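You operate a simulated robot arm through the tools that you are given. There is no shell and no other tool. Be economical: measure what you need, move in short steps, check, and stop when the job is done.

You run a simulated two-armed robot. Do the job below in one go: nothing can be reset, and whatever is moved stays where it is left.

TASK
Drain the air trap till its gauge is down.
Fine: red tray on the duct top under the end of the drain pipe first; open the inlet so that the air gauge stands in the green, open the drain, watch the trap gauge fall, shut the drain; the filter pot's lid stays shut and the fan off.
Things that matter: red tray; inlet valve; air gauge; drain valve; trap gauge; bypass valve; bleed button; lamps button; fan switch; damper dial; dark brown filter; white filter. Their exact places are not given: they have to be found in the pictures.

Only the result counts: the job must be done as asked and must still hold three seconds after the hand-in. Knocking over, shifting, dropping, spilling or breaking anything else fails it. Lids that push on must go on centred and level and be pressed home; caps that screw on are set level and turned clockwise until they are tight.

THE ROBOT
Two 7-joint arms with fingered hands on one trunk, on a base that drives. Base frame: it is fixed to the floor where the robot stands at the start and does not move with it; the origin is under the middle of the robot, x ahead of it, y to its left, z up. Units: mm, rad, N and s.
The left shoulder is at the start at [70, 142, 1264], the right one opposite. With the tool pointing down near the work surface each hand reaches from about 100 to 780 mm from the robot's upright axis, wherever it stands, measured 20 degrees to its own side. Places, roughly: inlet valve [600, 500, 1200]; air gauge [600, 600, 1400]; drain valve [600, 800, 1100]; trap gauge [600, 1000, 1200]; bypass valve [600, 500, 1800]; bleed button [600, 600, 1200]; lamps button [600, 800, 1300]; fan switch [600, 900, 1400]; damper dial [600, 500, 1500]. Payload 3.6 kg a hand.
Tool frame (each hand has its own): the origin (TCP) lies between the finger pads and is the grasp point; the fingertips stand 25 mm ahead of it; z points along the fingers, y is the line along which they close. The gripper opens to 88 mm. The gripper's body begins 29 mm behind the TCP. The gripper is a hand of 5 fingers: y runs from the thumb to the fingers, the wrist lies at [-13, -97, -162] in the tool frame, and closing takes about 1.5 s.
Orientation is told as [roll, pitch, yaw] about the base's x, y, z axes, in that order, counted from this pose: with the fingers straight down and the wrist toward the robot, the tool's x, y and z point along [0, 1, 0], [1, 0, 0] and [0, 0, -1] of the base frame.

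THE INTERFACE
- The arms move only by the tool apply_moves. It takes "left_motion", "right_motion" or both (then of equal length, played together; a hand with none holds still); each is a list of rows, each a list of 7 numbers: the gripper command, from -1 (fully open) to 1 (shut), values between in proportion, then the shift along the base's x, y, z in mm, then the turn, a rotation vector about the base's x, y, z in rad. In form: [[jaw, x, y, z, ax, ay, az], ...]. A call has 1 to 10 rows; each row shifts and turns the commanded pose from where the row before left it. A row lasts 0.2 s, in which the tool goes at most 50 mm and 0.15 rad; a call with a longer step from one row to the next is refused whole, and so is a gripper value outside its range. Where a pose cannot be reached the arm comes as near as it can. A force on the tool above 40 N (or 10 N above the force at the start of the call, whichever is more), or a blocked arm, ends the call early, and 0.2 s more pass. The fingers move at their own pace (about 72 mm/s each) and stop on an object; they squeeze with about 24 N. The grip force told is the motor's: it shows also when the fingers shut on nothing. Time passes only in rows, and 0.2 s behind the last, so rows that do not move let the fingers close. The reply holds the time, the measured pose of the TCP, the force on the tool along the base axes, the opening and the grip force, in the units named above and with some noise.
- Cameras (640 x 400 px; columns grow to the right, rows downward): "scene" is now at [122.1, 41, 1509]; the picture's right is [0.55, -0.83, 0.00], its down [-0.41, -0.27, -0.87] and it looks along [0.73, 0.48, -0.49] (base axes); focal length 214 px, centre (320, 200). "left" rides on the left gripper at [-59, -79, -105] in its tool frame; the picture's right is [-0.73, -0.32, 0.61], its down [0.62, -0.68, 0.38] and it looks along [0.29, 0.66, 0.70] (tool axes); focal length 234 px, centre (320, 200). "right" rides on the right gripper at [59, -79, -105] in its tool frame; the picture's right is [-0.73, 0.32, -0.61], its down [-0.62, -0.68, 0.38] and it looks along [-0.29, 0.66, 0.70] (tool axes); focal length 234 px, centre (320, 200).
- camera(camera): a new picture of that camera. The clock stands still meanwhile.
- lift_body(by): slides the trunk up (or, below 0, down) by that many mm; the arms and the scene camera ride with it, the base frame stays. It gives what a move gives, with no picture.
- base_move(legs): drives the robot by 1 to 6 legs, each [ahead, left, turn to the left] in mm, mm and rad, along the robot's own axes; the way and the turn of a leg run together, so that a leg with both is an arc; at most 1500 mm and 3.142 rad a leg. The arms and the cameras ride along, it lands a little off, and it stops where it bumps. It gives what a move gives.
- hand_shape(shape, hand): the hand has 5 fingers and takes this shape, open, in about a second: jaw (thumb against the fingers, like two jaws); tri (thumb and two fingers); tip (a fingertip pinch); poke (one finger out to press); point (the index stretched); flat (the hand flat); cup (the hand cupped); fist (a fist). The gripper value then closes the fingers along that shape, each until it touches; the sizes above hold for jaw. It gives what a move gives, with no picture.
- aim_head(pan, tilt): turns the head with the scene camera to pan (to the left, within 1.501 rad either way) and tilt (down, from -0.506 to 1.204), counted from straight ahead of the robot. It gives what a move gives.
- pixel_to_xyz(camera, pixels): for up to 12 pixels [column, row] of the newest picture of that camera ("zoom" is the newest enlarged one), the place [x, y, z] in the base frame of the surface seen there, good to about 2 mm, but the place of the scene camera against the robot may be out by one fixed shift of up to 18 mm in any direction. The clock stands still meanwhile.
- enlarge(camera, box): a new picture of the part [left, top, right, bottom] of that camera's present view, enlarged. The clock stands still meanwhile.
- hand_in(): hands the job in; it is judged then, once.

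Go step by step. Measure first, check grasps and placings, and put right what went wrong. The budget is 80 turns and 62 pictures, counting those below and the enlarged ones. Unless the task says otherwise, let go and move clear before handing in, and close with one line.

The tools are called as name(argument=value, ...) on one line, values as JSON. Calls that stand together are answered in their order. apply_moves: Moves the arms, as the interface text tells. Its arguments: {"type":"object","properties":{"left_motion":{"type":"array","items":{"type":"array","items":{"type":"number"}}},"right_motion":{"type":"array","items":{"type":"array","items":{"type":"number"}}}},"required":[]} The other tools are called the same way: lift_body (by) slides the trunk up or down; hand_shape (shape, hand) gives the hand a shape; base_move (legs) drives the base; aim_head (pan, tilt) turns the head that bears the scene camera; camera (camera) takes a picture; pixel_to_xyz (camera, pixels) gives the place of the surface under pixels of a picture; enlarge (camera, box) takes an enlarged picture of a part of a camera's view; hand_in () hands the job in.

At the start:

```text
time_s: 0.0
left_tcp_pos: [272.3, 404.4, 1427.1]
left_tool_rot: [0.0, 0.0, 0.001]
left_ft_force: [-0.3, 0.0, 0.2]
left_grip_width: 87.6
left_gripper_force: 0.1
left_shape: jaw
right_tcp_pos: [471.9, 27.3, 1360.0]
right_tool_rot: [0.0, -0.001, 0.0]
right_ft_force: [-0.7, 0.4, -0.3]
right_grip_width: 87.9
right_gripper_force: 0.0
right_shape: jaw
trunk travel left (down, up): [-800.0, 140.0]
robot x, y, heading: [-3.6, -0.2, 0.001]
head pan, tilt: [0.586, 0.511]
```

scene: 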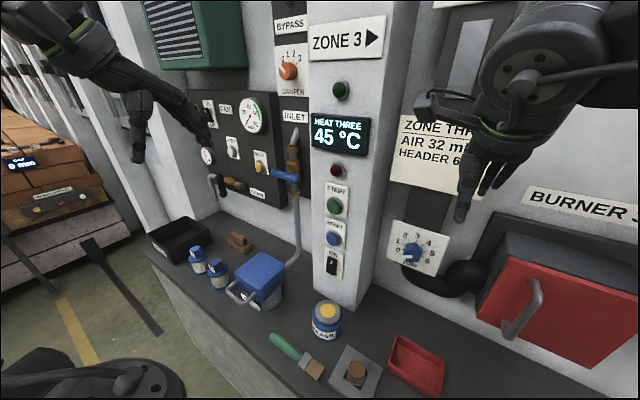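
right: 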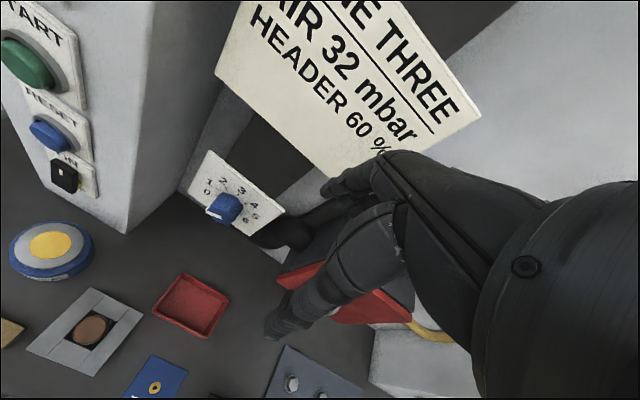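
left: 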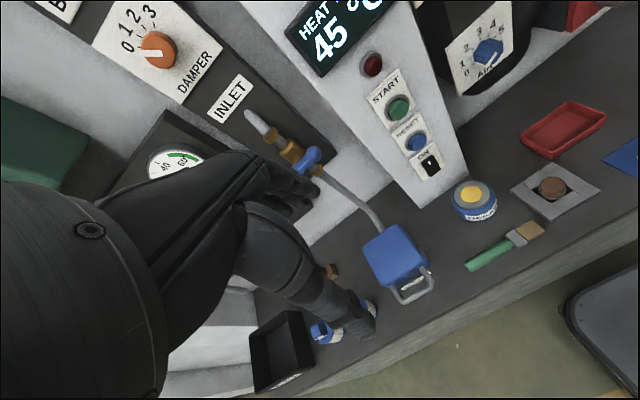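

The panel (about px 190-300, 80-210) holds the gauges and valves, and the red tray is at about (416,365). I'll enlarge both areas.

enlarge(camera="scene", box=[180, 70, 320, 220])

pixel_to_xyz(camera="scene", pixels=[[416, 365], [395, 340], [443, 362], [388, 375], [438, 395], [286, 177], [292, 140], [225, 184], [260, 165], [252, 114], [206, 156], [180, 240]])

```text
2.67 times, centred on (250, 145) of scene
```

zoom: 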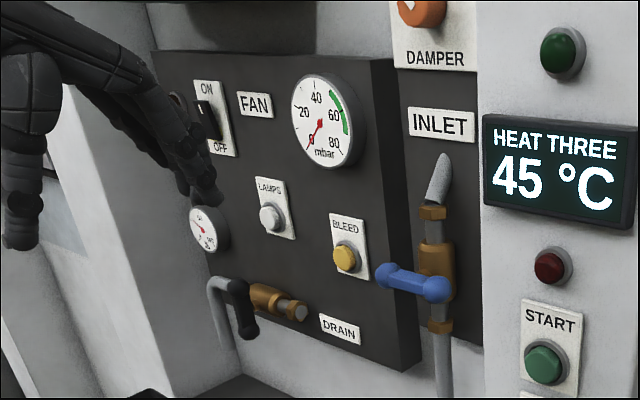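

```text
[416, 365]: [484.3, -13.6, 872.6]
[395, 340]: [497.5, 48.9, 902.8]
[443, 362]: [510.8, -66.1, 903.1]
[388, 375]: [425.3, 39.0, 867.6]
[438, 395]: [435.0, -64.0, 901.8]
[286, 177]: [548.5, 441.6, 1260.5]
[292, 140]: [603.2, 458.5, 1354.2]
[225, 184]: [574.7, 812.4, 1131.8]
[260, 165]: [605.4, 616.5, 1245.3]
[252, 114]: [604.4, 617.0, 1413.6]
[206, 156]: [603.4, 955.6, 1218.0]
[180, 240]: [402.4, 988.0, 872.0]
```

The tray sits about (470,-10) and the drain pipe at about y=820. I'll look at the tray close up and at the pipe's lower end.

enlarge(camera="right", box=[120, 240, 280, 360])

pixel_to_xyz(camera="right", pixels=[[185, 273], [229, 298], [206, 338], [153, 308], [190, 305], [150, 260], [190, 283], [217, 301], [205, 327], [164, 303], [120, 270], [240, 320]])

aim_head(pan=0.9, tilt=0.55)

camera(camera="scene")

```text
3.33 times, centred on (200, 300) of right
```

zoom: 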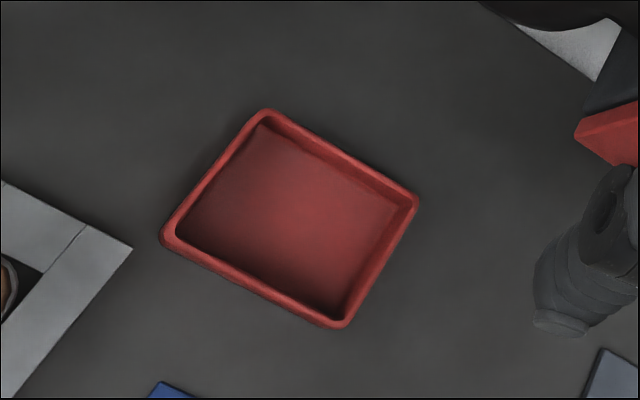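

```text
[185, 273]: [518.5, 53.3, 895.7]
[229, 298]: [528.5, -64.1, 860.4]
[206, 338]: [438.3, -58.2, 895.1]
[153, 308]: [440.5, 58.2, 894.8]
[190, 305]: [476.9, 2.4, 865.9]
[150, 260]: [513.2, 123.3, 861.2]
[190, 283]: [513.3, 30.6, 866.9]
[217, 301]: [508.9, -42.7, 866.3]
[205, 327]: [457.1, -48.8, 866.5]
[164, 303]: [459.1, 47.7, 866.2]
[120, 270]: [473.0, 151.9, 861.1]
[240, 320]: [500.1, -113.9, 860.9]
```

```text
time_s: 0.8
left_tcp_pos: [271.3, 405.2, 1427.1]
left_tool_rot: [0.0, 0.0, 0.001]
left_ft_force: [-1.1, 0.3, -0.3]
left_grip_width: 87.6
left_gripper_force: 0.0
left_shape: jaw
right_tcp_pos: [471.4, 27.5, 1359.3]
right_tool_rot: [0.0, 0.002, -0.001]
right_ft_force: [-0.2, -0.5, 0.8]
right_grip_width: 87.9
right_gripper_force: 0.1
right_shape: jaw
trunk travel left (down, up): [-800.0, 140.0]
robot x, y, heading: [-2.7, 0.9, -0.0]
head pan, tilt: [0.901, 0.55]
```

```text
56 pictures are left
```

scene: 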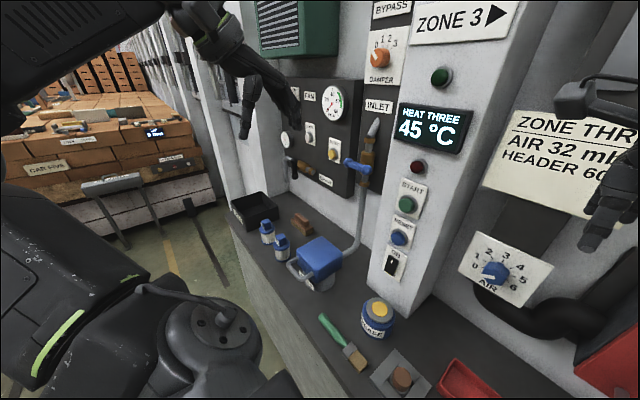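

The tray spans about x 432–525, y ±60, rim z 895, inner floor 866 (right camera). I'll bring the right hand above the near wall, then look.

apply_moves(right_motion=[[-1, -8, -7, -45, 0, 0, 0], [-1, -8, -7, -45, 0, 0, 0], [-1, -8, -7, -45, 0, 0, 0], [-1, -8, -7, -45, 0, 0, 0], [-1, 0, 0, -45, 0, 0, 0], [-1, 0, 0, -45, 0, 0, 0], [-1, 0, 0, -45, 0, 0, 0], [-1, 0, 0, -45, 0, 0, 0], [-1, 0, 0, -30, 0, 0, 0], [-1, 0, 0, 0, 0, 0, 0]])

camera(camera="right")

enlarge(camera="scene", box=[220, 70, 400, 240])

```text
time_s: 3.0
left_tcp_pos: [271.1, 405.5, 1426.6]
left_tool_rot: [0.0, -0.001, 0.0]
left_ft_force: [-0.6, 0.1, 0.4]
left_grip_width: 87.7
left_gripper_force: 0.0
left_shape: jaw
right_tcp_pos: [440.7, -1.3, 968.9]
right_tool_rot: [0.0, 0.001, 0.0]
right_ft_force: [-0.4, -0.6, -0.6]
right_grip_width: 87.8
right_gripper_force: 0.1
right_shape: jaw
trunk travel left (down, up): [-800.0, 140.0]
robot x, y, heading: [-0.6, -0.3, 0.003]
head pan, tilt: [0.901, 0.55]
```

```text
55 pictures are left
```

right: 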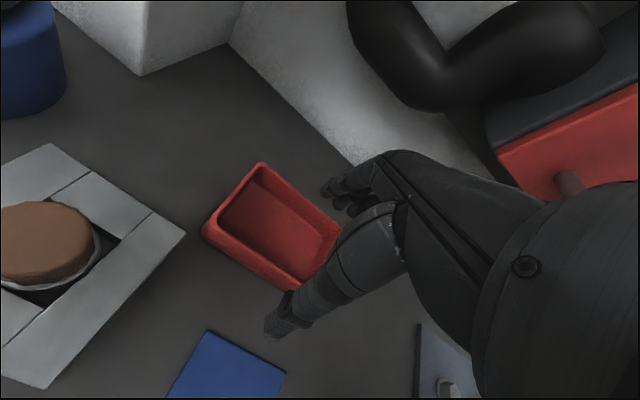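

```text
2.35 times, centred on (310, 155) of scene
```

zoom: 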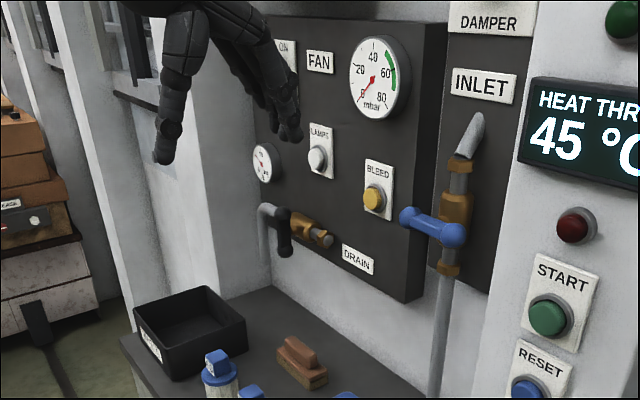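

The hand is above the tray's near wall; I'll measure the rim again.

pixel_to_xyz(camera="right", pixels=[[262, 165], [206, 232], [240, 264], [292, 288], [230, 248], [222, 222], [270, 250], [255, 185], [265, 215]])

```text
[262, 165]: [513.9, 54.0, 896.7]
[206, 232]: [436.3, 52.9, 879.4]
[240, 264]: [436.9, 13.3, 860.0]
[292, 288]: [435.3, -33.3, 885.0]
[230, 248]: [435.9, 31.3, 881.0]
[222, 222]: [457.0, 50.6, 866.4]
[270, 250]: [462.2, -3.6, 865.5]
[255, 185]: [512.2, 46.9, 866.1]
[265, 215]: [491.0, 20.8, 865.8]
```

Near wall at x 436–447; descend to z≈898 and close.

apply_moves(right_motion=[[-1, 0, 0, -35, 0, 0, 0], [-1, 0, 0, -25, 0, 0, 0], [-1, 0, 0, -12, 0, 0, 0], [0, 0, 0, 0, 0, 0, 0], [1, 0, 0, 0, 0, 0, 0], [1, 0, 0, 0, 0, 0, 0], [1, 0, 0, 0, 0, 0, 0], [1, 0, 0, 0, 0, 0, 0], [1, 0, 0, 0, 0, 0, 0], [1, 0, 0, 0, 0, 0, 0]])

apply_moves(right_motion=[[1, 0, 0, 0, 0, 0, 0], [1, 0, 0, 5, 0, 0, 0], [1, 0, 0, 15, 0, 0, 0], [1, 0, 0, 30, 0, 0, 0], [1, 0, 0, 30, 0, 0, 0], [1, 0, 0, 30, 0, 0, 0], [1, 0, 0, 30, 0, 0, 0], [1, 0, 0, 0, 0, 0, 0]])

camera(camera="right")

```text
time_s: 5.2
left_tcp_pos: [271.1, 406.2, 1426.7]
left_tool_rot: [0.0, 0.0, -0.001]
left_ft_force: [0.5, -0.1, -0.7]
left_grip_width: 87.9
left_gripper_force: 0.0
left_shape: jaw
right_tcp_pos: [439.1, -0.3, 898.0]
right_tool_rot: [-0.001, 0.0, 0.001]
right_ft_force: [0.1, 0.1, 1.5]
right_grip_width: 0.1
right_gripper_force: 23.8
right_shape: jaw
trunk travel left (down, up): [-800.0, 140.0]
robot x, y, heading: [-0.5, -1.5, -0.002]
head pan, tilt: [0.901, 0.55]
```

```text
time_s: 7.0
left_tcp_pos: [271.6, 405.6, 1425.9]
left_tool_rot: [-0.001, -0.001, 0.0]
left_ft_force: [0.0, -0.3, -0.2]
left_grip_width: 87.7
left_gripper_force: 0.1
left_shape: jaw
right_tcp_pos: [440.0, -1.9, 1038.0]
right_tool_rot: [-0.001, 0.001, 0.001]
right_ft_force: [-1.1, -0.1, -4.0]
right_grip_width: 0.0
right_gripper_force: 23.8
right_shape: jaw
trunk travel left (down, up): [-800.0, 140.0]
robot x, y, heading: [0.3, 0.4, 0.001]
head pan, tilt: [0.901, 0.55]
```

```text
53 pictures are left
```

right: 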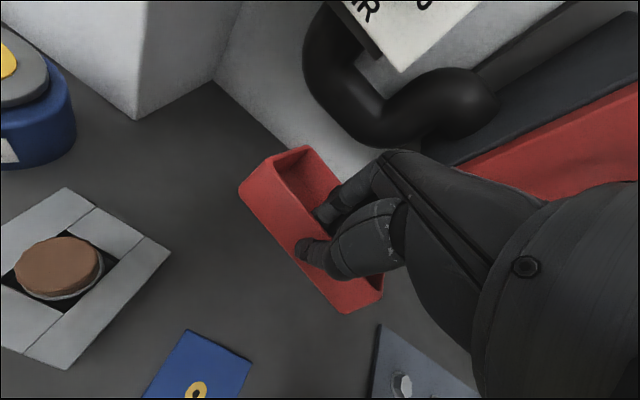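

The tray is lifted (force −4 N z). It may have pitched in the grip; measuring its tilt.

pixel_to_xyz(camera="right", pixels=[[242, 185], [340, 308], [290, 235], [275, 158], [305, 150], [330, 175], [300, 180], [375, 285], [300, 205]])

aim_head(pan=0.2, tilt=0.8)

camera(camera="scene")

```text
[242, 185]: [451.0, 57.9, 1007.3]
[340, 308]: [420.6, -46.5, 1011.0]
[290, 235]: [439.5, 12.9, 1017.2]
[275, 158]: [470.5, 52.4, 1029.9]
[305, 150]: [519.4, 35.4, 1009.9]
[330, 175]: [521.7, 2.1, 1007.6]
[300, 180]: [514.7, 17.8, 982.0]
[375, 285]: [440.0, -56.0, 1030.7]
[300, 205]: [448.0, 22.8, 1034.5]
```

```text
time_s: 8.1
left_tcp_pos: [271.7, 405.2, 1426.6]
left_tool_rot: [0.002, 0.0, 0.001]
left_ft_force: [0.9, -0.3, 0.9]
left_grip_width: 87.7
left_gripper_force: 0.0
left_shape: jaw
right_tcp_pos: [439.6, -1.7, 1037.6]
right_tool_rot: [-0.001, 0.001, -0.001]
right_ft_force: [-0.5, 0.5, -4.2]
right_grip_width: 0.1
right_gripper_force: 23.6
right_shape: jaw
trunk travel left (down, up): [-800.0, 140.0]
robot x, y, heading: [2.0, 0.8, 0.0]
head pan, tilt: [0.201, 0.799]
```

```text
52 pictures are left
```

scene: 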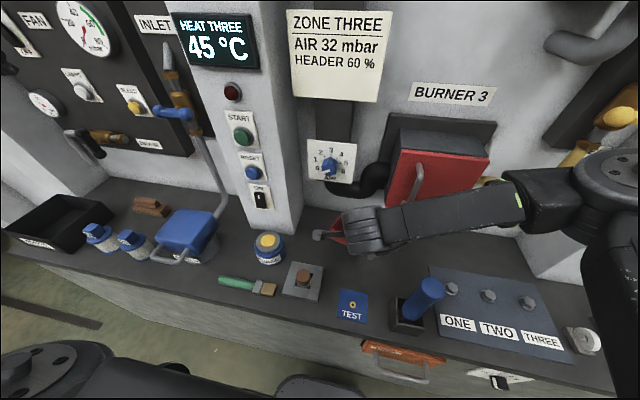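

The tray hangs pitched about 0.3 rad nose-down, still held. Before driving left I measure the obstacles: the column, blue pot, and drain area.

pixel_to_xyz(camera="scene", pixels=[[272, 226], [300, 232], [240, 137], [185, 222], [100, 225], [60, 198], [20, 240], [85, 182], [178, 112], [220, 218], [75, 145], [268, 240]])

enlarge(camera="scene", box=[0, 60, 240, 270])

```text
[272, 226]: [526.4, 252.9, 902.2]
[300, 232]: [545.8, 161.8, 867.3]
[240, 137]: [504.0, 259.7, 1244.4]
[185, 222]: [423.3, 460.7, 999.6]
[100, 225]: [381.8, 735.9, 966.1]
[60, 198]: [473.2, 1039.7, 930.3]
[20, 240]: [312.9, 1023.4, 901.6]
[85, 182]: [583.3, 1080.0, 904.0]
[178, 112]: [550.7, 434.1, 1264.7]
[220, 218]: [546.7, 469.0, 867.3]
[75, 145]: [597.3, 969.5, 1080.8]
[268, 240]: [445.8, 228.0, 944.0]
```

```text
1.90 times, centred on (120, 165) of scene
```

zoom: 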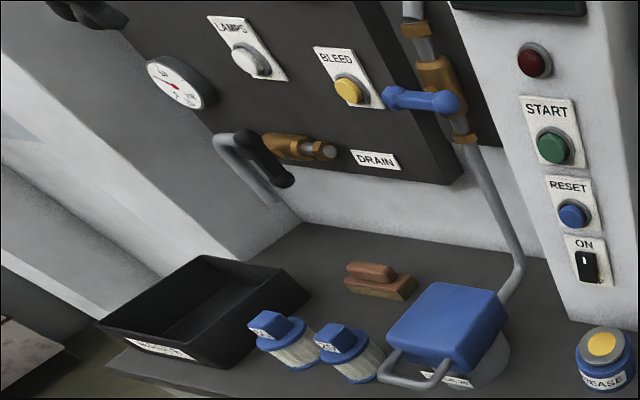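

I see the drain's grey pipe bending from about (225,140) down to about (275,198) in the zoom. Measuring it and the nearby items.

pixel_to_xyz(camera="zoom", pixels=[[222, 140], [245, 170], [265, 195], [288, 183], [245, 138], [285, 145], [328, 151], [290, 275], [250, 360], [370, 280], [300, 225], [205, 257]])

```text
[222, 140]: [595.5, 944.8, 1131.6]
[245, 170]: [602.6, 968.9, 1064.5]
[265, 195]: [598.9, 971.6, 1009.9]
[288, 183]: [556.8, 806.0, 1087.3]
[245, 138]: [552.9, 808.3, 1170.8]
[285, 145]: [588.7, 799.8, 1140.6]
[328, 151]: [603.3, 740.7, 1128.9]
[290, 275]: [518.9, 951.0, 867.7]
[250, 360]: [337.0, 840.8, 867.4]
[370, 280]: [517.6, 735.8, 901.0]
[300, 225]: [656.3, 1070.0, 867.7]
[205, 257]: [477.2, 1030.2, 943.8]
```

The pipe end seems at about (598, 970, ~1000), lever at (555, 807, 1087–1170). I'll raise and retract the tray, then drive left 830 mm.

apply_moves(right_motion=[[1, 0, 0, 30, 0, 0, 0], [1, 0, 0, 30, 0, 0, 0], [1, -15, 0, 30, 0, 0, 0], [1, -30, 0, 20, 0, 0, 0], [1, -30, 0, 0, 0, 0, 0], [1, -25, 0, 0, 0, 0, 0]])

base_move(legs=[[0, 400, 0], [0, 430, 0]])

aim_head(pan=0.1, tilt=0.65)

camera(camera="scene")

```text
time_s: 9.5
left_tcp_pos: [270.4, 405.6, 1426.4]
left_tool_rot: [0.001, -0.001, -0.002]
left_ft_force: [0.6, 0.1, 0.5]
left_grip_width: 87.8
left_gripper_force: 0.0
left_shape: jaw
right_tcp_pos: [340.6, 1.8, 1148.1]
right_tool_rot: [0.0, 0.001, 0.0]
right_ft_force: [0.0, -0.9, -4.0]
right_grip_width: 0.0
right_gripper_force: 24.2
right_shape: jaw
trunk travel left (down, up): [-800.0, 140.0]
robot x, y, heading: [0.2, 1.2, -0.0]
head pan, tilt: [0.201, 0.799]
```

```text
time_s: 14.2
left_tcp_pos: [274.6, 1236.2, 1427.8]
left_tool_rot: [0.001, 0.0, -0.003]
left_ft_force: [-1.2, 0.0, 0.2]
left_grip_width: 87.6
left_gripper_force: 0.0
left_shape: jaw
right_tcp_pos: [342.3, 831.7, 1149.3]
right_tool_rot: [0.002, 0.0, -0.004]
right_ft_force: [-0.7, 0.9, -4.4]
right_grip_width: 0.0
right_gripper_force: 24.4
right_shape: jaw
trunk travel left (down, up): [-800.0, 140.0]
robot x, y, heading: [4.2, 834.3, -0.007]
head pan, tilt: [0.201, 0.799]
```

```text
time_s: 14.9
left_tcp_pos: [274.8, 1238.6, 1426.8]
left_tool_rot: [0.0, 0.002, -0.003]
left_ft_force: [-0.2, 0.3, 0.1]
left_grip_width: 87.8
left_gripper_force: 0.1
left_shape: jaw
right_tcp_pos: [342.4, 833.6, 1147.2]
right_tool_rot: [0.0, 0.0, -0.003]
right_ft_force: [-0.2, -0.6, -3.8]
right_grip_width: 0.4
right_gripper_force: 23.6
right_shape: jaw
trunk travel left (down, up): [-800.0, 140.0]
robot x, y, heading: [4.2, 835.0, -0.008]
head pan, tilt: [0.099, 0.649]
```

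```text
50 pictures are left
```

scene: 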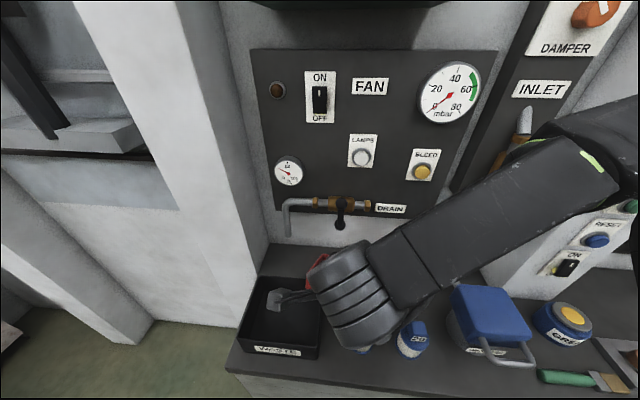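

The drain pipe is now clear: elbow at (287,203), end at (288,236); lever at (340,212). Measuring.

pixel_to_xyz(camera="scene", pixels=[[287, 215], [287, 225], [287, 234], [300, 201], [340, 205], [340, 225], [260, 278], [322, 285], [250, 247], [275, 262], [318, 345], [300, 258]])

enlarge(camera="scene", box=[240, 140, 420, 360])

camera(camera="right")

```text
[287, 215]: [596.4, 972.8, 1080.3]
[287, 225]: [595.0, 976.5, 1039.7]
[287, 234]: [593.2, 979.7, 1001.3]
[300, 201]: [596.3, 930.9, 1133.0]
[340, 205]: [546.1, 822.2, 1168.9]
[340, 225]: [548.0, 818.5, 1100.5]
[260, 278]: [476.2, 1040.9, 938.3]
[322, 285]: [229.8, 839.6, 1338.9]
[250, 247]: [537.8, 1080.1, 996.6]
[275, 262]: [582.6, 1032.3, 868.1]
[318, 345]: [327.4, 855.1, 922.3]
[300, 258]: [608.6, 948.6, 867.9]
```

```text
1.82 times, centred on (330, 250) of scene
```

zoom: 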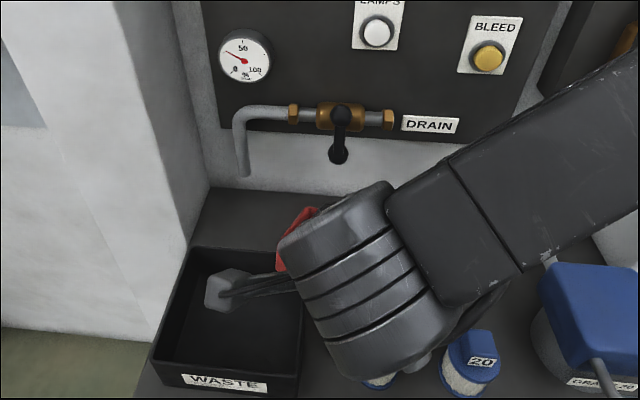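

```text
48 pictures are left
```

right: 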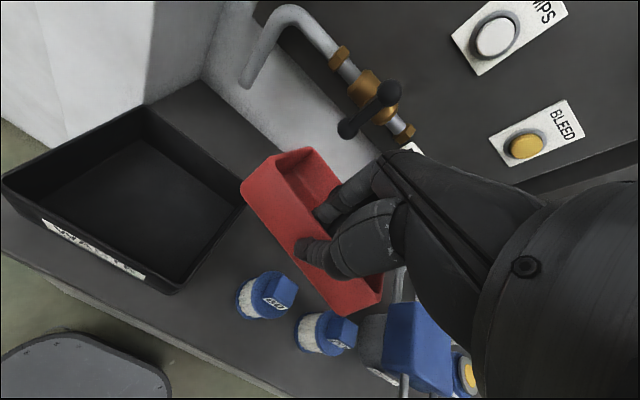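

Measuring the same features with the right camera, whose readings fit the arm frame.

pixel_to_xyz(camera="right", pixels=[[248, 80], [255, 60], [347, 128], [390, 95], [180, 90], [210, 130], [246, 205], [147, 108], [200, 80], [280, 130], [172, 290], [130, 120]])

```text
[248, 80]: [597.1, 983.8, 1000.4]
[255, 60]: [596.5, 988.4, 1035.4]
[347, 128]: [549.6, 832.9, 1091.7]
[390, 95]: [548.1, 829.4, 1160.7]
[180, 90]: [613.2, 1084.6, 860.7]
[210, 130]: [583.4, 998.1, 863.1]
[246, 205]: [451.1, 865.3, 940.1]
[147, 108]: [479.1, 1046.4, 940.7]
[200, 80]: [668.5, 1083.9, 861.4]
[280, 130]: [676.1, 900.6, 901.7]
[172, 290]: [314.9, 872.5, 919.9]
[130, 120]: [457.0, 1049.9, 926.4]
```

Pipe end is at about (597,985,1000). Now a careful look at how the tray sits in the fingers.

enlarge(camera="right", box=[220, 120, 420, 330])

```text
1.90 times, centred on (320, 225) of right
```

zoom: 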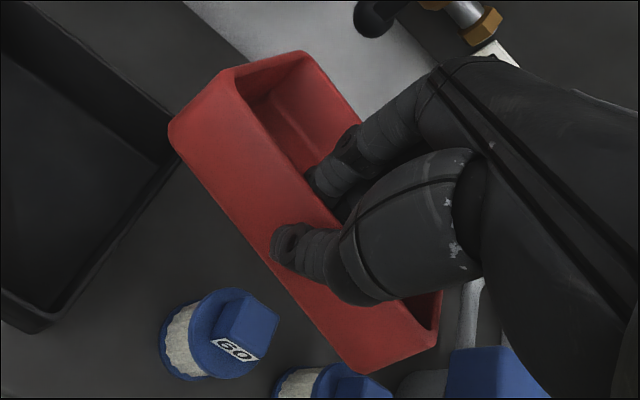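

pixel_to_xyz(camera="zoom", pixels=[[233, 76], [176, 130], [362, 368], [430, 345], [300, 56], [345, 120], [265, 65], [205, 100], [280, 100], [270, 150], [330, 330], [400, 315]])

```text
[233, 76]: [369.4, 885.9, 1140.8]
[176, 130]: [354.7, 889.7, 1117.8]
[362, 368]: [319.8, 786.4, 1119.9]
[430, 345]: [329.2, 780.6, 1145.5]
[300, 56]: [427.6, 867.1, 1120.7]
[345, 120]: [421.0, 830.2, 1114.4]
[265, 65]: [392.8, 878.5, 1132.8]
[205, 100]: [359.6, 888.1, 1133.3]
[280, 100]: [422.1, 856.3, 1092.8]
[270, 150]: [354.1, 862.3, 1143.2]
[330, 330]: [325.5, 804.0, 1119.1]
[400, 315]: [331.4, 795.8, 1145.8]
```

The tray is yawed about −0.35 and pitched about +0.32 in the grip. I'll turn the hand to level it, then check.

apply_moves(right_motion=[[1, 0, 15, 0, 0, 0, 0.115], [1, 0, 15, 0, 0, 0, 0.115], [1, 0, 15, 0, 0, 0, 0.115], [1, 0, 15, 0, 0, -0.105, 0], [1, 0, 10, 0, 0, -0.105, 0], [1, 0, 0, 0, 0, -0.105, 0], [1, 0, 0, 0, 0, 0, 0]])

enlarge(camera="right", box=[200, 100, 440, 330])

```text
time_s: 16.5
left_tcp_pos: [275.4, 1238.4, 1426.8]
left_tool_rot: [0.0, 0.002, -0.004]
left_ft_force: [0.4, 1.4, -0.1]
left_grip_width: 87.5
left_gripper_force: 0.0
left_shape: jaw
right_tcp_pos: [342.6, 902.1, 1148.5]
right_tool_rot: [-0.108, -0.296, 0.36]
right_ft_force: [-0.5, -0.3, -4.2]
right_grip_width: 0.0
right_gripper_force: 24.4
right_shape: jaw
trunk travel left (down, up): [-800.0, 140.0]
robot x, y, heading: [3.6, 837.1, -0.003]
head pan, tilt: [0.099, 0.649]
```

```text
1.74 times, centred on (320, 215) of right
```

zoom: 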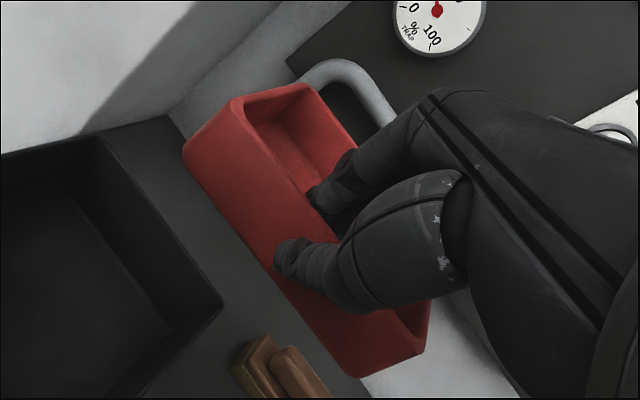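

pixel_to_xyz(camera="zoom", pixels=[[240, 105], [190, 150], [360, 370], [420, 345], [303, 90], [345, 150], [270, 97], [275, 170], [392, 322], [288, 370], [220, 300], [165, 120]])

```text
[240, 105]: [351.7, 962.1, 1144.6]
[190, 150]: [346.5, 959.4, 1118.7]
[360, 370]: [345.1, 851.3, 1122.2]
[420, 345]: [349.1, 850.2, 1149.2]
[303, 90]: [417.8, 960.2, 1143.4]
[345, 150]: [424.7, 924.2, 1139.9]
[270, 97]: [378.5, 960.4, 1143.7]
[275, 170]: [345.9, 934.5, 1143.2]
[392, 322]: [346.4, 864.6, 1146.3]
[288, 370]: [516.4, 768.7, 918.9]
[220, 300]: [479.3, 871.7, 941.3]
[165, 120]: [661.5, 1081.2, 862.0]
```

The tray is now level, centre about (388,906). I'll go down to z≈1000, then forward beside the pipe, then check.

apply_moves(right_motion=[[1, 0, 0, -37, 0, 0, 0], [1, 0, 0, -37, 0, 0, 0], [1, 0, 0, -37, 0, 0, 0], [1, 0, 0, -35, 0, 0, 0], [1, 40, -3, 0, 0, 0, 0], [1, 40, 0, 0, 0, 0, 0], [1, 40, 0, 0, 0, 0, 0], [1, 40, 0, 0, 0, 0, 0], [1, 32, 0, 0, 0, 0, 0], [1, 0, 0, 0, 0, 0, 0]])

camera(camera="right")

camera(camera="scene")

```text
time_s: 18.7
left_tcp_pos: [273.8, 1239.4, 1425.9]
left_tool_rot: [0.001, 0.0, -0.004]
left_ft_force: [-0.8, 0.3, -0.1]
left_grip_width: 87.6
left_gripper_force: 0.0
left_shape: jaw
right_tcp_pos: [533.8, 899.6, 1002.4]
right_tool_rot: [-0.11, -0.296, 0.358]
right_ft_force: [-0.8, 0.3, -3.9]
right_grip_width: 0.0
right_gripper_force: 24.1
right_shape: jaw
trunk travel left (down, up): [-800.0, 140.0]
robot x, y, heading: [1.7, 832.3, -0.005]
head pan, tilt: [0.099, 0.649]
```

```text
45 pictures are left
```

right: 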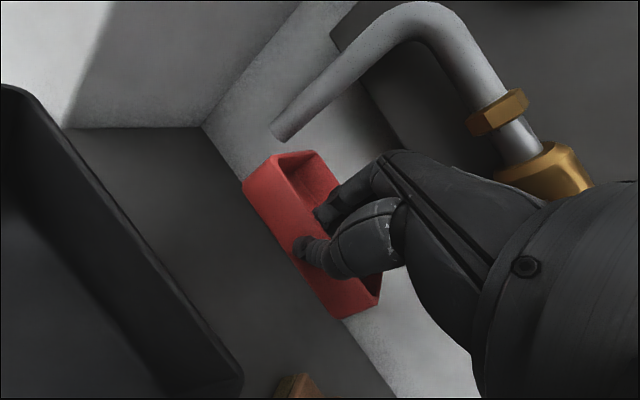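

```text
44 pictures are left
```

scene: 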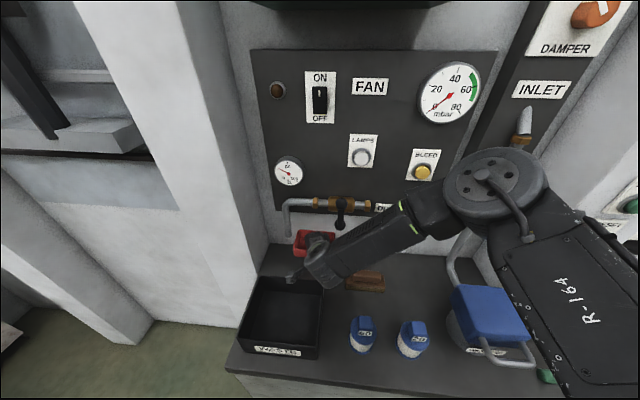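

The tray sits right of the pipe end (278,135). Quick measure of both before lowering.

pixel_to_xyz(camera="right", pixels=[[276, 133], [284, 139], [290, 120], [275, 158], [312, 152], [247, 182], [378, 290], [300, 385], [280, 300], [233, 355]])

```text
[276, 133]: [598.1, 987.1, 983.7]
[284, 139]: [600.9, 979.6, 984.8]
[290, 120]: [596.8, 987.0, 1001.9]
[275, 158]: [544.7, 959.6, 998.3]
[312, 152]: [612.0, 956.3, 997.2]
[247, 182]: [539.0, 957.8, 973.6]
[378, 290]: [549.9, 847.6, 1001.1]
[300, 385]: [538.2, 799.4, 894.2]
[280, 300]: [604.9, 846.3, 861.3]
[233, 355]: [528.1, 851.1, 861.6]
```

Pipe end z≈980; tray rim will pass under at z≈932. Lower, shift left 70, lower to the surface.

apply_moves(right_motion=[[1, 0, 0, -35, 0, 0, 0], [1, 0, 0, -33, 0, 0, 0], [1, 0, 20, 0, 0, 0, 0], [1, 0, 25, 0, 0, 0, 0], [1, 0, 25, 0, 0, 0, 0], [1, 0, 0, 0, 0, 0, 0], [1, 0, 0, -20, 0, 0, 0], [1, 0, 0, -8, 0, 0, 0], [1, 0, 0, -5, 0, 0, 0], [1, 0, 0, 0, 0, 0, 0]])

camera(camera="right")

```text
time_s: 20.9
left_tcp_pos: [275.0, 1239.3, 1426.7]
left_tool_rot: [0.0, 0.001, -0.004]
left_ft_force: [0.6, 0.5, -0.6]
left_grip_width: 87.8
left_gripper_force: 0.0
left_shape: jaw
right_tcp_pos: [534.3, 971.1, 900.6]
right_tool_rot: [-0.109, -0.295, 0.357]
right_ft_force: [0.5, 0.1, -3.6]
right_grip_width: 0.0
right_gripper_force: 23.7
right_shape: jaw
trunk travel left (down, up): [-800.0, 140.0]
robot x, y, heading: [2.8, 835.0, -0.001]
head pan, tilt: [0.099, 0.649]
```

```text
43 pictures are left
```

right: 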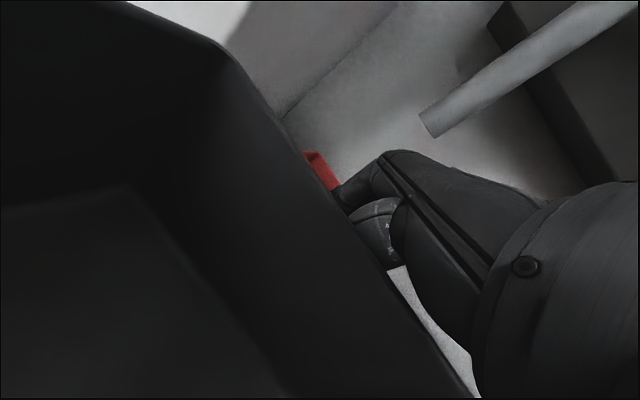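

Still carrying (−3.6 N); lower in small steps until the weight comes off.

apply_moves(right_motion=[[1, 0, 0, -2, 0, 0, 0], [1, 0, 0, -2, 0, 0, 0], [1, 0, 0, 0, 0, 0, 0]])

enlarge(camera="scene", box=[240, 180, 420, 360])

```text
time_s: 21.7
left_tcp_pos: [274.4, 1238.0, 1426.3]
left_tool_rot: [0.0, 0.002, -0.003]
left_ft_force: [-1.0, -0.3, -0.4]
left_grip_width: 87.7
left_gripper_force: 0.1
left_shape: jaw
right_tcp_pos: [533.7, 970.1, 897.9]
right_tool_rot: [-0.109, -0.296, 0.359]
right_ft_force: [1.3, 0.2, 1.7]
right_grip_width: 0.0
right_gripper_force: 23.7
right_shape: jaw
trunk travel left (down, up): [-800.0, 140.0]
robot x, y, heading: [2.8, 834.2, -0.004]
head pan, tilt: [0.099, 0.649]
```

```text
2.22 times, centred on (330, 270) of scene
```

zoom: 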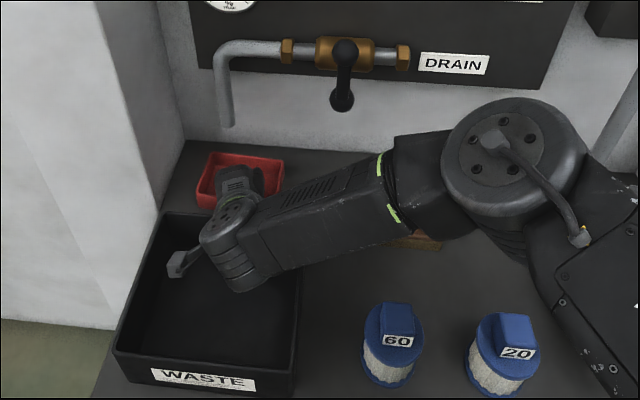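

The tray is down (force went positive). Open half-way and withdraw upward, then backward.

apply_moves(right_motion=[[0.2, 0, 0, 0, 0, 0, 0], [0, 0, 0, 0, 0, 0, 0], [0, 0, 0, 0, 0, 0, 0], [0, 0, 0, 0, 0, 0, 0], [0, 0, 0, 15, 0, 0, 0], [0, 0, 0, 20, 0, 0, 0], [0, -10, 0, 25, 0, 0, 0], [0, -20, 0, 30, 0, 0, 0], [0, -30, 0, 30, 0, 0, 0], [0, -40, 0, 10, 0, 0, 0]])

camera(camera="right")

```text
time_s: 23.9
left_tcp_pos: [272.6, 1239.4, 1427.2]
left_tool_rot: [0.0, 0.0, -0.003]
left_ft_force: [0.1, 0.6, -0.5]
left_grip_width: 87.7
left_gripper_force: 0.0
left_shape: jaw
right_tcp_pos: [432.4, 969.5, 1027.4]
right_tool_rot: [-0.11, -0.296, 0.359]
right_ft_force: [0.9, -0.8, -0.5]
right_grip_width: 43.8
right_gripper_force: 0.2
right_shape: jaw
trunk travel left (down, up): [-800.0, 140.0]
robot x, y, heading: [3.6, 832.8, -0.004]
head pan, tilt: [0.099, 0.649]
```

```text
41 pictures are left
```

right: 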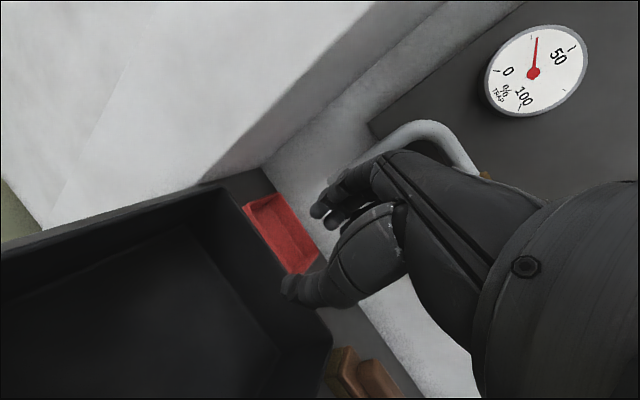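

The tray is released under the pipe. I'll back off, straighten the hand and look at tray, drain and inlet.

apply_moves(right_motion=[[0, -40, -20, 20, 0, 0.1, 0], [0, -40, -40, 20, 0, 0.1, 0], [0, -30, -40, 20, 0, 0.1, 0], [0, 0, -45, 20, 0, 0, -0.12], [0, 0, -45, 20, 0, 0, -0.12], [0, 0, -45, 20, 0, 0, -0.12], [-1, 0, -45, 20, 0, 0, 0], [-1, 0, -45, 0, 0, 0, 0], [-1, 0, -45, 0, 0, 0, 0], [-1, 0, -45, 0, 0, 0, 0]])

enlarge(camera="scene", box=[240, 140, 400, 320])

aim_head(pan=-0.4, tilt=0.4)

camera(camera="scene")

```text
refused: row 2 steps farther than a row can; nothing moved
```

```text
2.22 times, centred on (320, 230) of scene
```

zoom: 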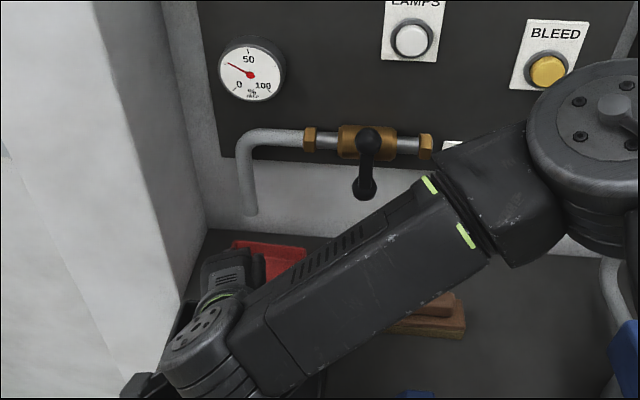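

```text
time_s: 24.9
left_tcp_pos: [274.1, 1238.3, 1426.9]
left_tool_rot: [0.0, 0.001, -0.003]
left_ft_force: [0.4, 0.7, -0.1]
left_grip_width: 87.3
left_gripper_force: 0.1
left_shape: jaw
right_tcp_pos: [434.7, 970.1, 1026.8]
right_tool_rot: [-0.108, -0.298, 0.357]
right_ft_force: [0.4, 0.1, 0.0]
right_grip_width: 43.9
right_gripper_force: 0.1
right_shape: jaw
trunk travel left (down, up): [-800.0, 140.0]
robot x, y, heading: [7.7, 832.7, -0.003]
head pan, tilt: [-0.4, 0.4]
```

```text
39 pictures are left
```

scene: 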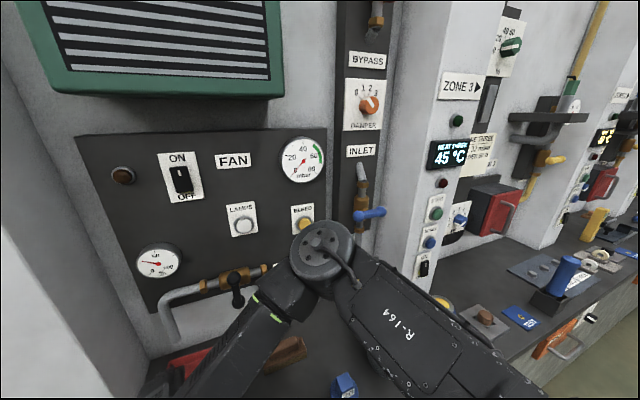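

I'll redo the retreat with smaller steps, then zoom on the inlet lever (365,213).

apply_moves(right_motion=[[0, -35, -15, 15, 0, 0.1, 0], [0, -30, -30, 15, 0, 0.1, 0], [0, -30, -30, 15, 0, 0.1, 0], [0, 0, -40, 20, 0, 0, -0.12], [0, 0, -40, 20, 0, 0, -0.12], [0, 0, -40, 20, 0, 0, -0.12], [-1, 0, -40, 20, 0, 0, 0], [-1, 0, -45, 0, 0, 0, 0], [-1, 0, -45, 0, 0, 0, 0], [-1, 0, -45, 0, 0, 0, 0]])

camera(camera="scene")

camera(camera="right")

```text
time_s: 27.1
left_tcp_pos: [272.9, 1235.8, 1427.8]
left_tool_rot: [0.002, 0.0, -0.003]
left_ft_force: [-0.3, -1.2, -0.1]
left_grip_width: 87.4
left_gripper_force: 0.0
left_shape: jaw
right_tcp_pos: [402.0, 627.1, 1169.1]
right_tool_rot: [-0.003, -0.013, -0.019]
right_ft_force: [0.1, 0.1, -0.5]
right_grip_width: 87.5
right_gripper_force: 0.0
right_shape: jaw
right hand out of reach, approached as far as the arm can: row 6, 7, 8, 9, 10
trunk travel left (down, up): [-800.0, 140.0]
robot x, y, heading: [-0.8, 830.4, -0.005]
head pan, tilt: [-0.4, 0.4]
```

```text
38 pictures are left
```

scene: 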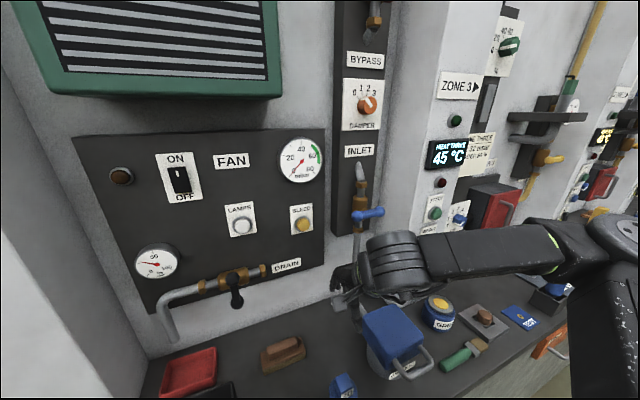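

```text
37 pictures are left
```

right: 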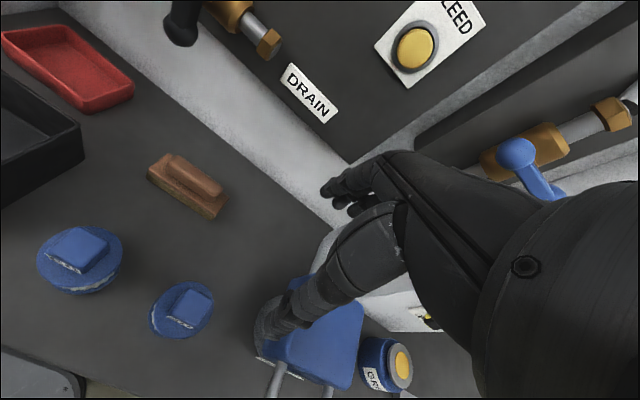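

The tray shows clearly under the pipe outlet. Measuring the inlet lever's two ends in both views.

enlarge(camera="scene", box=[270, 120, 430, 270])

pixel_to_xyz(camera="right", pixels=[[517, 153], [530, 170], [545, 185], [557, 192], [500, 160], [545, 140], [560, 150], [182, 30], [68, 68]])

pixel_to_xyz(camera="scene", pixels=[[356, 216], [368, 213], [380, 211], [360, 195], [236, 280], [236, 300]])

```text
2.67 times, centred on (350, 195) of scene
```

zoom: 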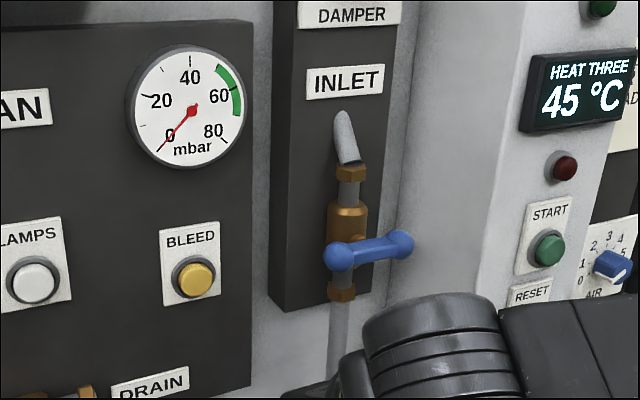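

```text
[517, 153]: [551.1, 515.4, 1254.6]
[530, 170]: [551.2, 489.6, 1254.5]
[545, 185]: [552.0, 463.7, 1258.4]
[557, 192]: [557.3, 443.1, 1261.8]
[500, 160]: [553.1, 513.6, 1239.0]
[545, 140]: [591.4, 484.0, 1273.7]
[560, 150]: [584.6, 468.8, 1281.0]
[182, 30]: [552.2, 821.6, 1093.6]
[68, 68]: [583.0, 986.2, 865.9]
```

```text
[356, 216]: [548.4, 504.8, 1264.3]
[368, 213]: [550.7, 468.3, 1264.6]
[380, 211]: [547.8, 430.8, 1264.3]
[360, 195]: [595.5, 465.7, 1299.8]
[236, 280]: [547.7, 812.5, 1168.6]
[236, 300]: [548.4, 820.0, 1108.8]
```

The inlet handle is a double-ended bar from y≈430 to 515 at x≈551, z≈1257, hub in the middle over the vertical pipe (so closed). I'll drive right ~185 mm so each hand faces its valve, then pitch the right hand to point forward.

apply_moves(right_motion=[[-1, 20, 30, 10, 0, 0, 0], [-1, 20, 30, 10, 0, 0, 0]])

base_move(legs=[[0, -185, 0]])

apply_moves(right_motion=[[-1, 0, 0, 15, 0, -0.15, 0], [-1, 0, 0, 15, 0, -0.15, 0], [-1, 0, 0, 15, 0, -0.15, 0], [-1, 0, 0, 10, 0, -0.15, 0], [-1, 0, 0, 10, 0, -0.15, 0], [-1, 0, 0, 0, 0, -0.15, 0], [-1, 0, 0, 0, 0, -0.15, 0], [-1, 0, 0, 0, 0, -0.15, 0], [-1, 0, 0, 0, 0, -0.15, 0], [-1, 0, 0, 0, 0, -0.15, 0]])

```text
time_s: 27.6
left_tcp_pos: [275.9, 1239.3, 1426.1]
left_tool_rot: [-0.003, 0.001, -0.003]
left_ft_force: [-0.2, 1.0, -0.9]
left_grip_width: 87.9
left_gripper_force: 0.0
left_shape: jaw
right_tcp_pos: [443.9, 693.3, 1189.6]
right_tool_rot: [-0.004, -0.014, -0.019]
right_ft_force: [-0.1, 0.1, 0.2]
right_grip_width: 87.6
right_gripper_force: 0.1
right_shape: jaw
trunk travel left (down, up): [-800.0, 140.0]
robot x, y, heading: [-0.3, 830.7, -0.002]
head pan, tilt: [-0.4, 0.4]
```

```text
time_s: 29.2
left_tcp_pos: [273.6, 1058.7, 1426.5]
left_tool_rot: [-0.001, 0.0, -0.004]
left_ft_force: [0.5, 0.3, -0.2]
left_grip_width: 87.4
left_gripper_force: 0.1
left_shape: jaw
right_tcp_pos: [441.8, 509.2, 1190.7]
right_tool_rot: [-0.007, -0.014, -0.02]
right_ft_force: [0.7, -0.4, 0.4]
right_grip_width: 87.6
right_gripper_force: 0.1
right_shape: jaw
trunk travel left (down, up): [-800.0, 140.0]
robot x, y, heading: [-0.1, 651.8, -0.007]
head pan, tilt: [-0.4, 0.4]
```

```text
time_s: 31.4
left_tcp_pos: [273.7, 1055.2, 1426.1]
left_tool_rot: [0.001, -0.002, -0.003]
left_ft_force: [-0.4, 0.4, -0.6]
left_grip_width: 87.6
left_gripper_force: 0.0
left_shape: jaw
right_tcp_pos: [484.8, 528.2, 1288.9]
right_tool_rot: [0.023, -0.955, -0.029]
right_ft_force: [0.2, -0.3, 0.1]
right_grip_width: 87.8
right_gripper_force: 0.1
right_shape: jaw
right hand out of reach, approached as far as the arm can: row 3, 4, 5, 6, 7, 8, 9, 10
trunk travel left (down, up): [-800.0, 140.0]
robot x, y, heading: [-0.2, 649.6, -0.003]
head pan, tilt: [-0.4, 0.4]
```

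The arm is too folded to point forward here. I'll back the base 170 mm and bring the hand forward again.

base_move(legs=[[-170, 0, 0]])

apply_moves(right_motion=[[-1, 35, -5, 0, 0, 0, 0], [-1, 35, -5, 0, 0, 0, 0], [-1, 35, -5, 0, 0, 0, 0], [-1, 35, -5, 0, 0, 0, 0], [-1, 0, -5, 0, 0, 0, 0], [-1, 0, 0, 0, 0, 0, 0]])

camera(camera="scene")

```text
time_s: 32.8
left_tcp_pos: [107.9, 1055.1, 1426.3]
left_tool_rot: [-0.001, 0.003, -0.003]
left_ft_force: [0.2, 0.6, -0.6]
left_grip_width: 87.7
left_gripper_force: 0.0
left_shape: jaw
right_tcp_pos: [317.3, 527.4, 1287.9]
right_tool_rot: [0.021, -0.952, -0.03]
right_ft_force: [1.0, 0.2, 0.2]
right_grip_width: 88.0
right_gripper_force: 0.0
right_shape: jaw
trunk travel left (down, up): [-800.0, 140.0]
robot x, y, heading: [-168.1, 652.1, -0.005]
head pan, tilt: [-0.4, 0.4]
```

```text
time_s: 34.2
left_tcp_pos: [102.4, 1056.1, 1426.8]
left_tool_rot: [0.0, -0.001, -0.006]
left_ft_force: [-1.0, -0.4, -0.5]
left_grip_width: 87.6
left_gripper_force: 0.1
left_shape: jaw
right_tcp_pos: [449.3, 522.7, 1305.9]
right_tool_rot: [0.022, -0.949, -0.034]
right_ft_force: [0.4, 0.3, 0.9]
right_grip_width: 87.9
right_gripper_force: 0.0
right_shape: jaw
right hand out of reach, approached as far as the arm can: row 2, 3, 4, 5
trunk travel left (down, up): [-800.0, 140.0]
robot x, y, heading: [-168.7, 652.6, 0.002]
head pan, tilt: [-0.4, 0.4]
```

```text
35 pictures are left
```

scene: 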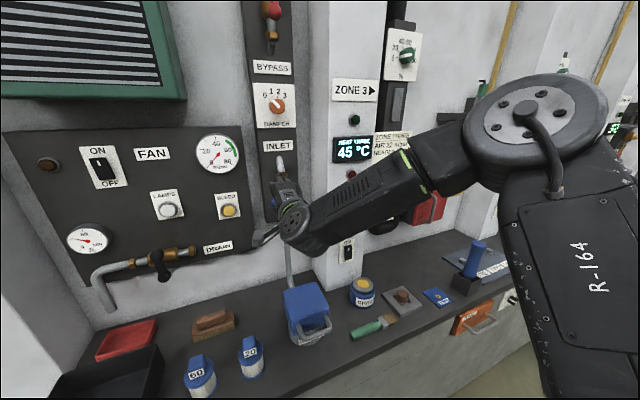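

Pitch stops near −0.95, which is enough to push a lever end. I'll bring the command back into reach at pitch ≈ −0.8 and take the poke shape.

apply_moves(right_motion=[[-1, 0, 0, 10, 0, 0.14, 0], [-1, 0, 0, 10, 0, 0.14, 0], [-1, 0, 0, 10, 0, 0.14, 0], [-1, 0, 0, 10, 0, 0.14, 0], [-1, 0, 0, 10, 0, 0.14, 0], [-1, 0, 0, 0, 0, 0, 0]])

hand_shape(hand="right", shape="poke")

camera(camera="right")

enlarge(camera="scene", box=[190, 120, 400, 290])

```text
time_s: 35.6
left_tcp_pos: [102.5, 1055.8, 1427.0]
left_tool_rot: [-0.001, 0.0, -0.004]
left_ft_force: [-0.1, 0.2, -0.2]
left_grip_width: 87.6
left_gripper_force: 0.0
left_shape: jaw
right_tcp_pos: [451.2, 521.1, 1355.1]
right_tool_rot: [0.001, -0.254, -0.016]
right_ft_force: [0.6, 0.0, 0.7]
right_grip_width: 87.9
right_gripper_force: 0.1
right_shape: jaw
trunk travel left (down, up): [-800.0, 140.0]
robot x, y, heading: [-166.2, 652.7, -0.003]
head pan, tilt: [-0.4, 0.4]
```

```text
time_s: 36.5
left_tcp_pos: [103.2, 1055.5, 1426.9]
left_tool_rot: [0.001, 0.0, -0.005]
left_ft_force: [-0.4, -0.1, -0.1]
left_grip_width: 87.7
left_gripper_force: 0.1
left_shape: jaw
right_tcp_pos: [451.2, 521.4, 1354.8]
right_tool_rot: [0.003, -0.257, -0.018]
right_ft_force: [1.0, -0.2, 0.3]
right_grip_width: 0.0
right_gripper_force: 0.1
right_shape: poke
trunk travel left (down, up): [-800.0, 140.0]
robot x, y, heading: [-171.5, 653.8, 0.002]
head pan, tilt: [-0.4, 0.4]
```

```text
34 pictures are left
```

right: 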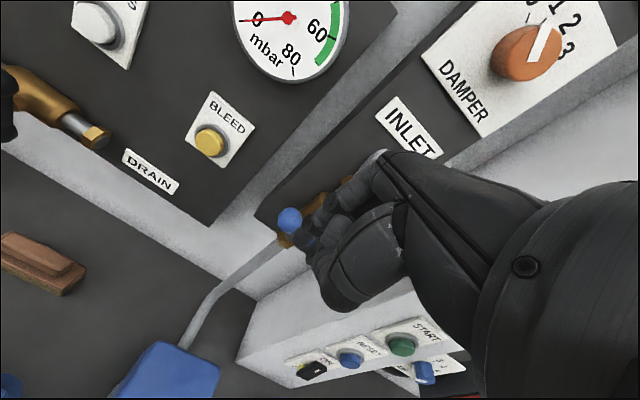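

```text
2.35 times, centred on (295, 205) of scene
```

zoom: 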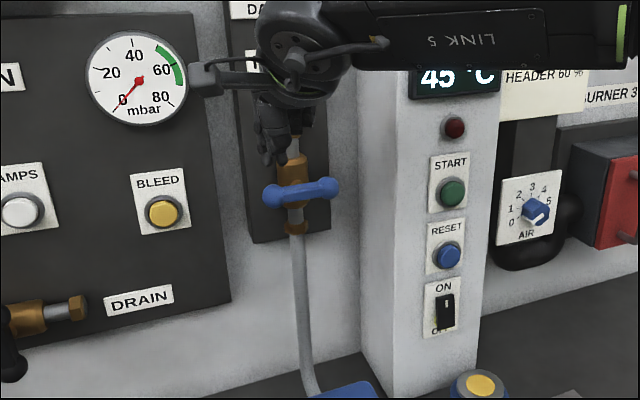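

The command follows the actual pose, pitch now −0.25. I'll find the poke fingertip with a close-up.

enlarge(camera="right", box=[250, 140, 430, 320])

pixel_to_xyz(camera="zoom", pixels=[[180, 225], [200, 250], [235, 200], [300, 175], [290, 370], [265, 120], [320, 250], [136, 168], [240, 310], [210, 205]])

```text
2.22 times, centred on (340, 230) of right
```

zoom: 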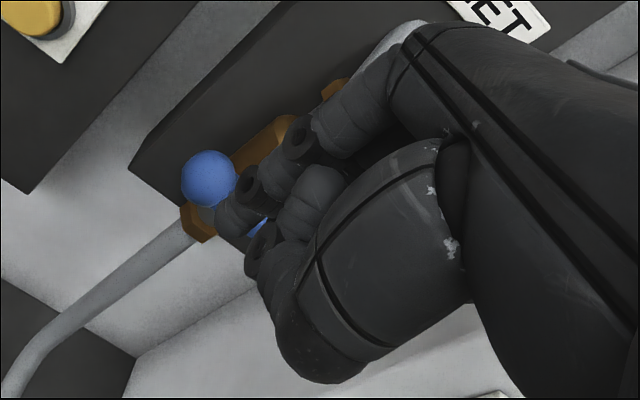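

```text
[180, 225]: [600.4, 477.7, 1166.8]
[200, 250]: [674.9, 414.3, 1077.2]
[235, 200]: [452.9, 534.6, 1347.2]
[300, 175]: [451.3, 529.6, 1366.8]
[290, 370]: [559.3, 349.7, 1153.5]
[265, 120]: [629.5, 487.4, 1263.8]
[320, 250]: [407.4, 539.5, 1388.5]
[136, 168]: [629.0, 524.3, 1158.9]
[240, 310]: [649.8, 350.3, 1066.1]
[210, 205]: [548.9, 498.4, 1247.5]
```

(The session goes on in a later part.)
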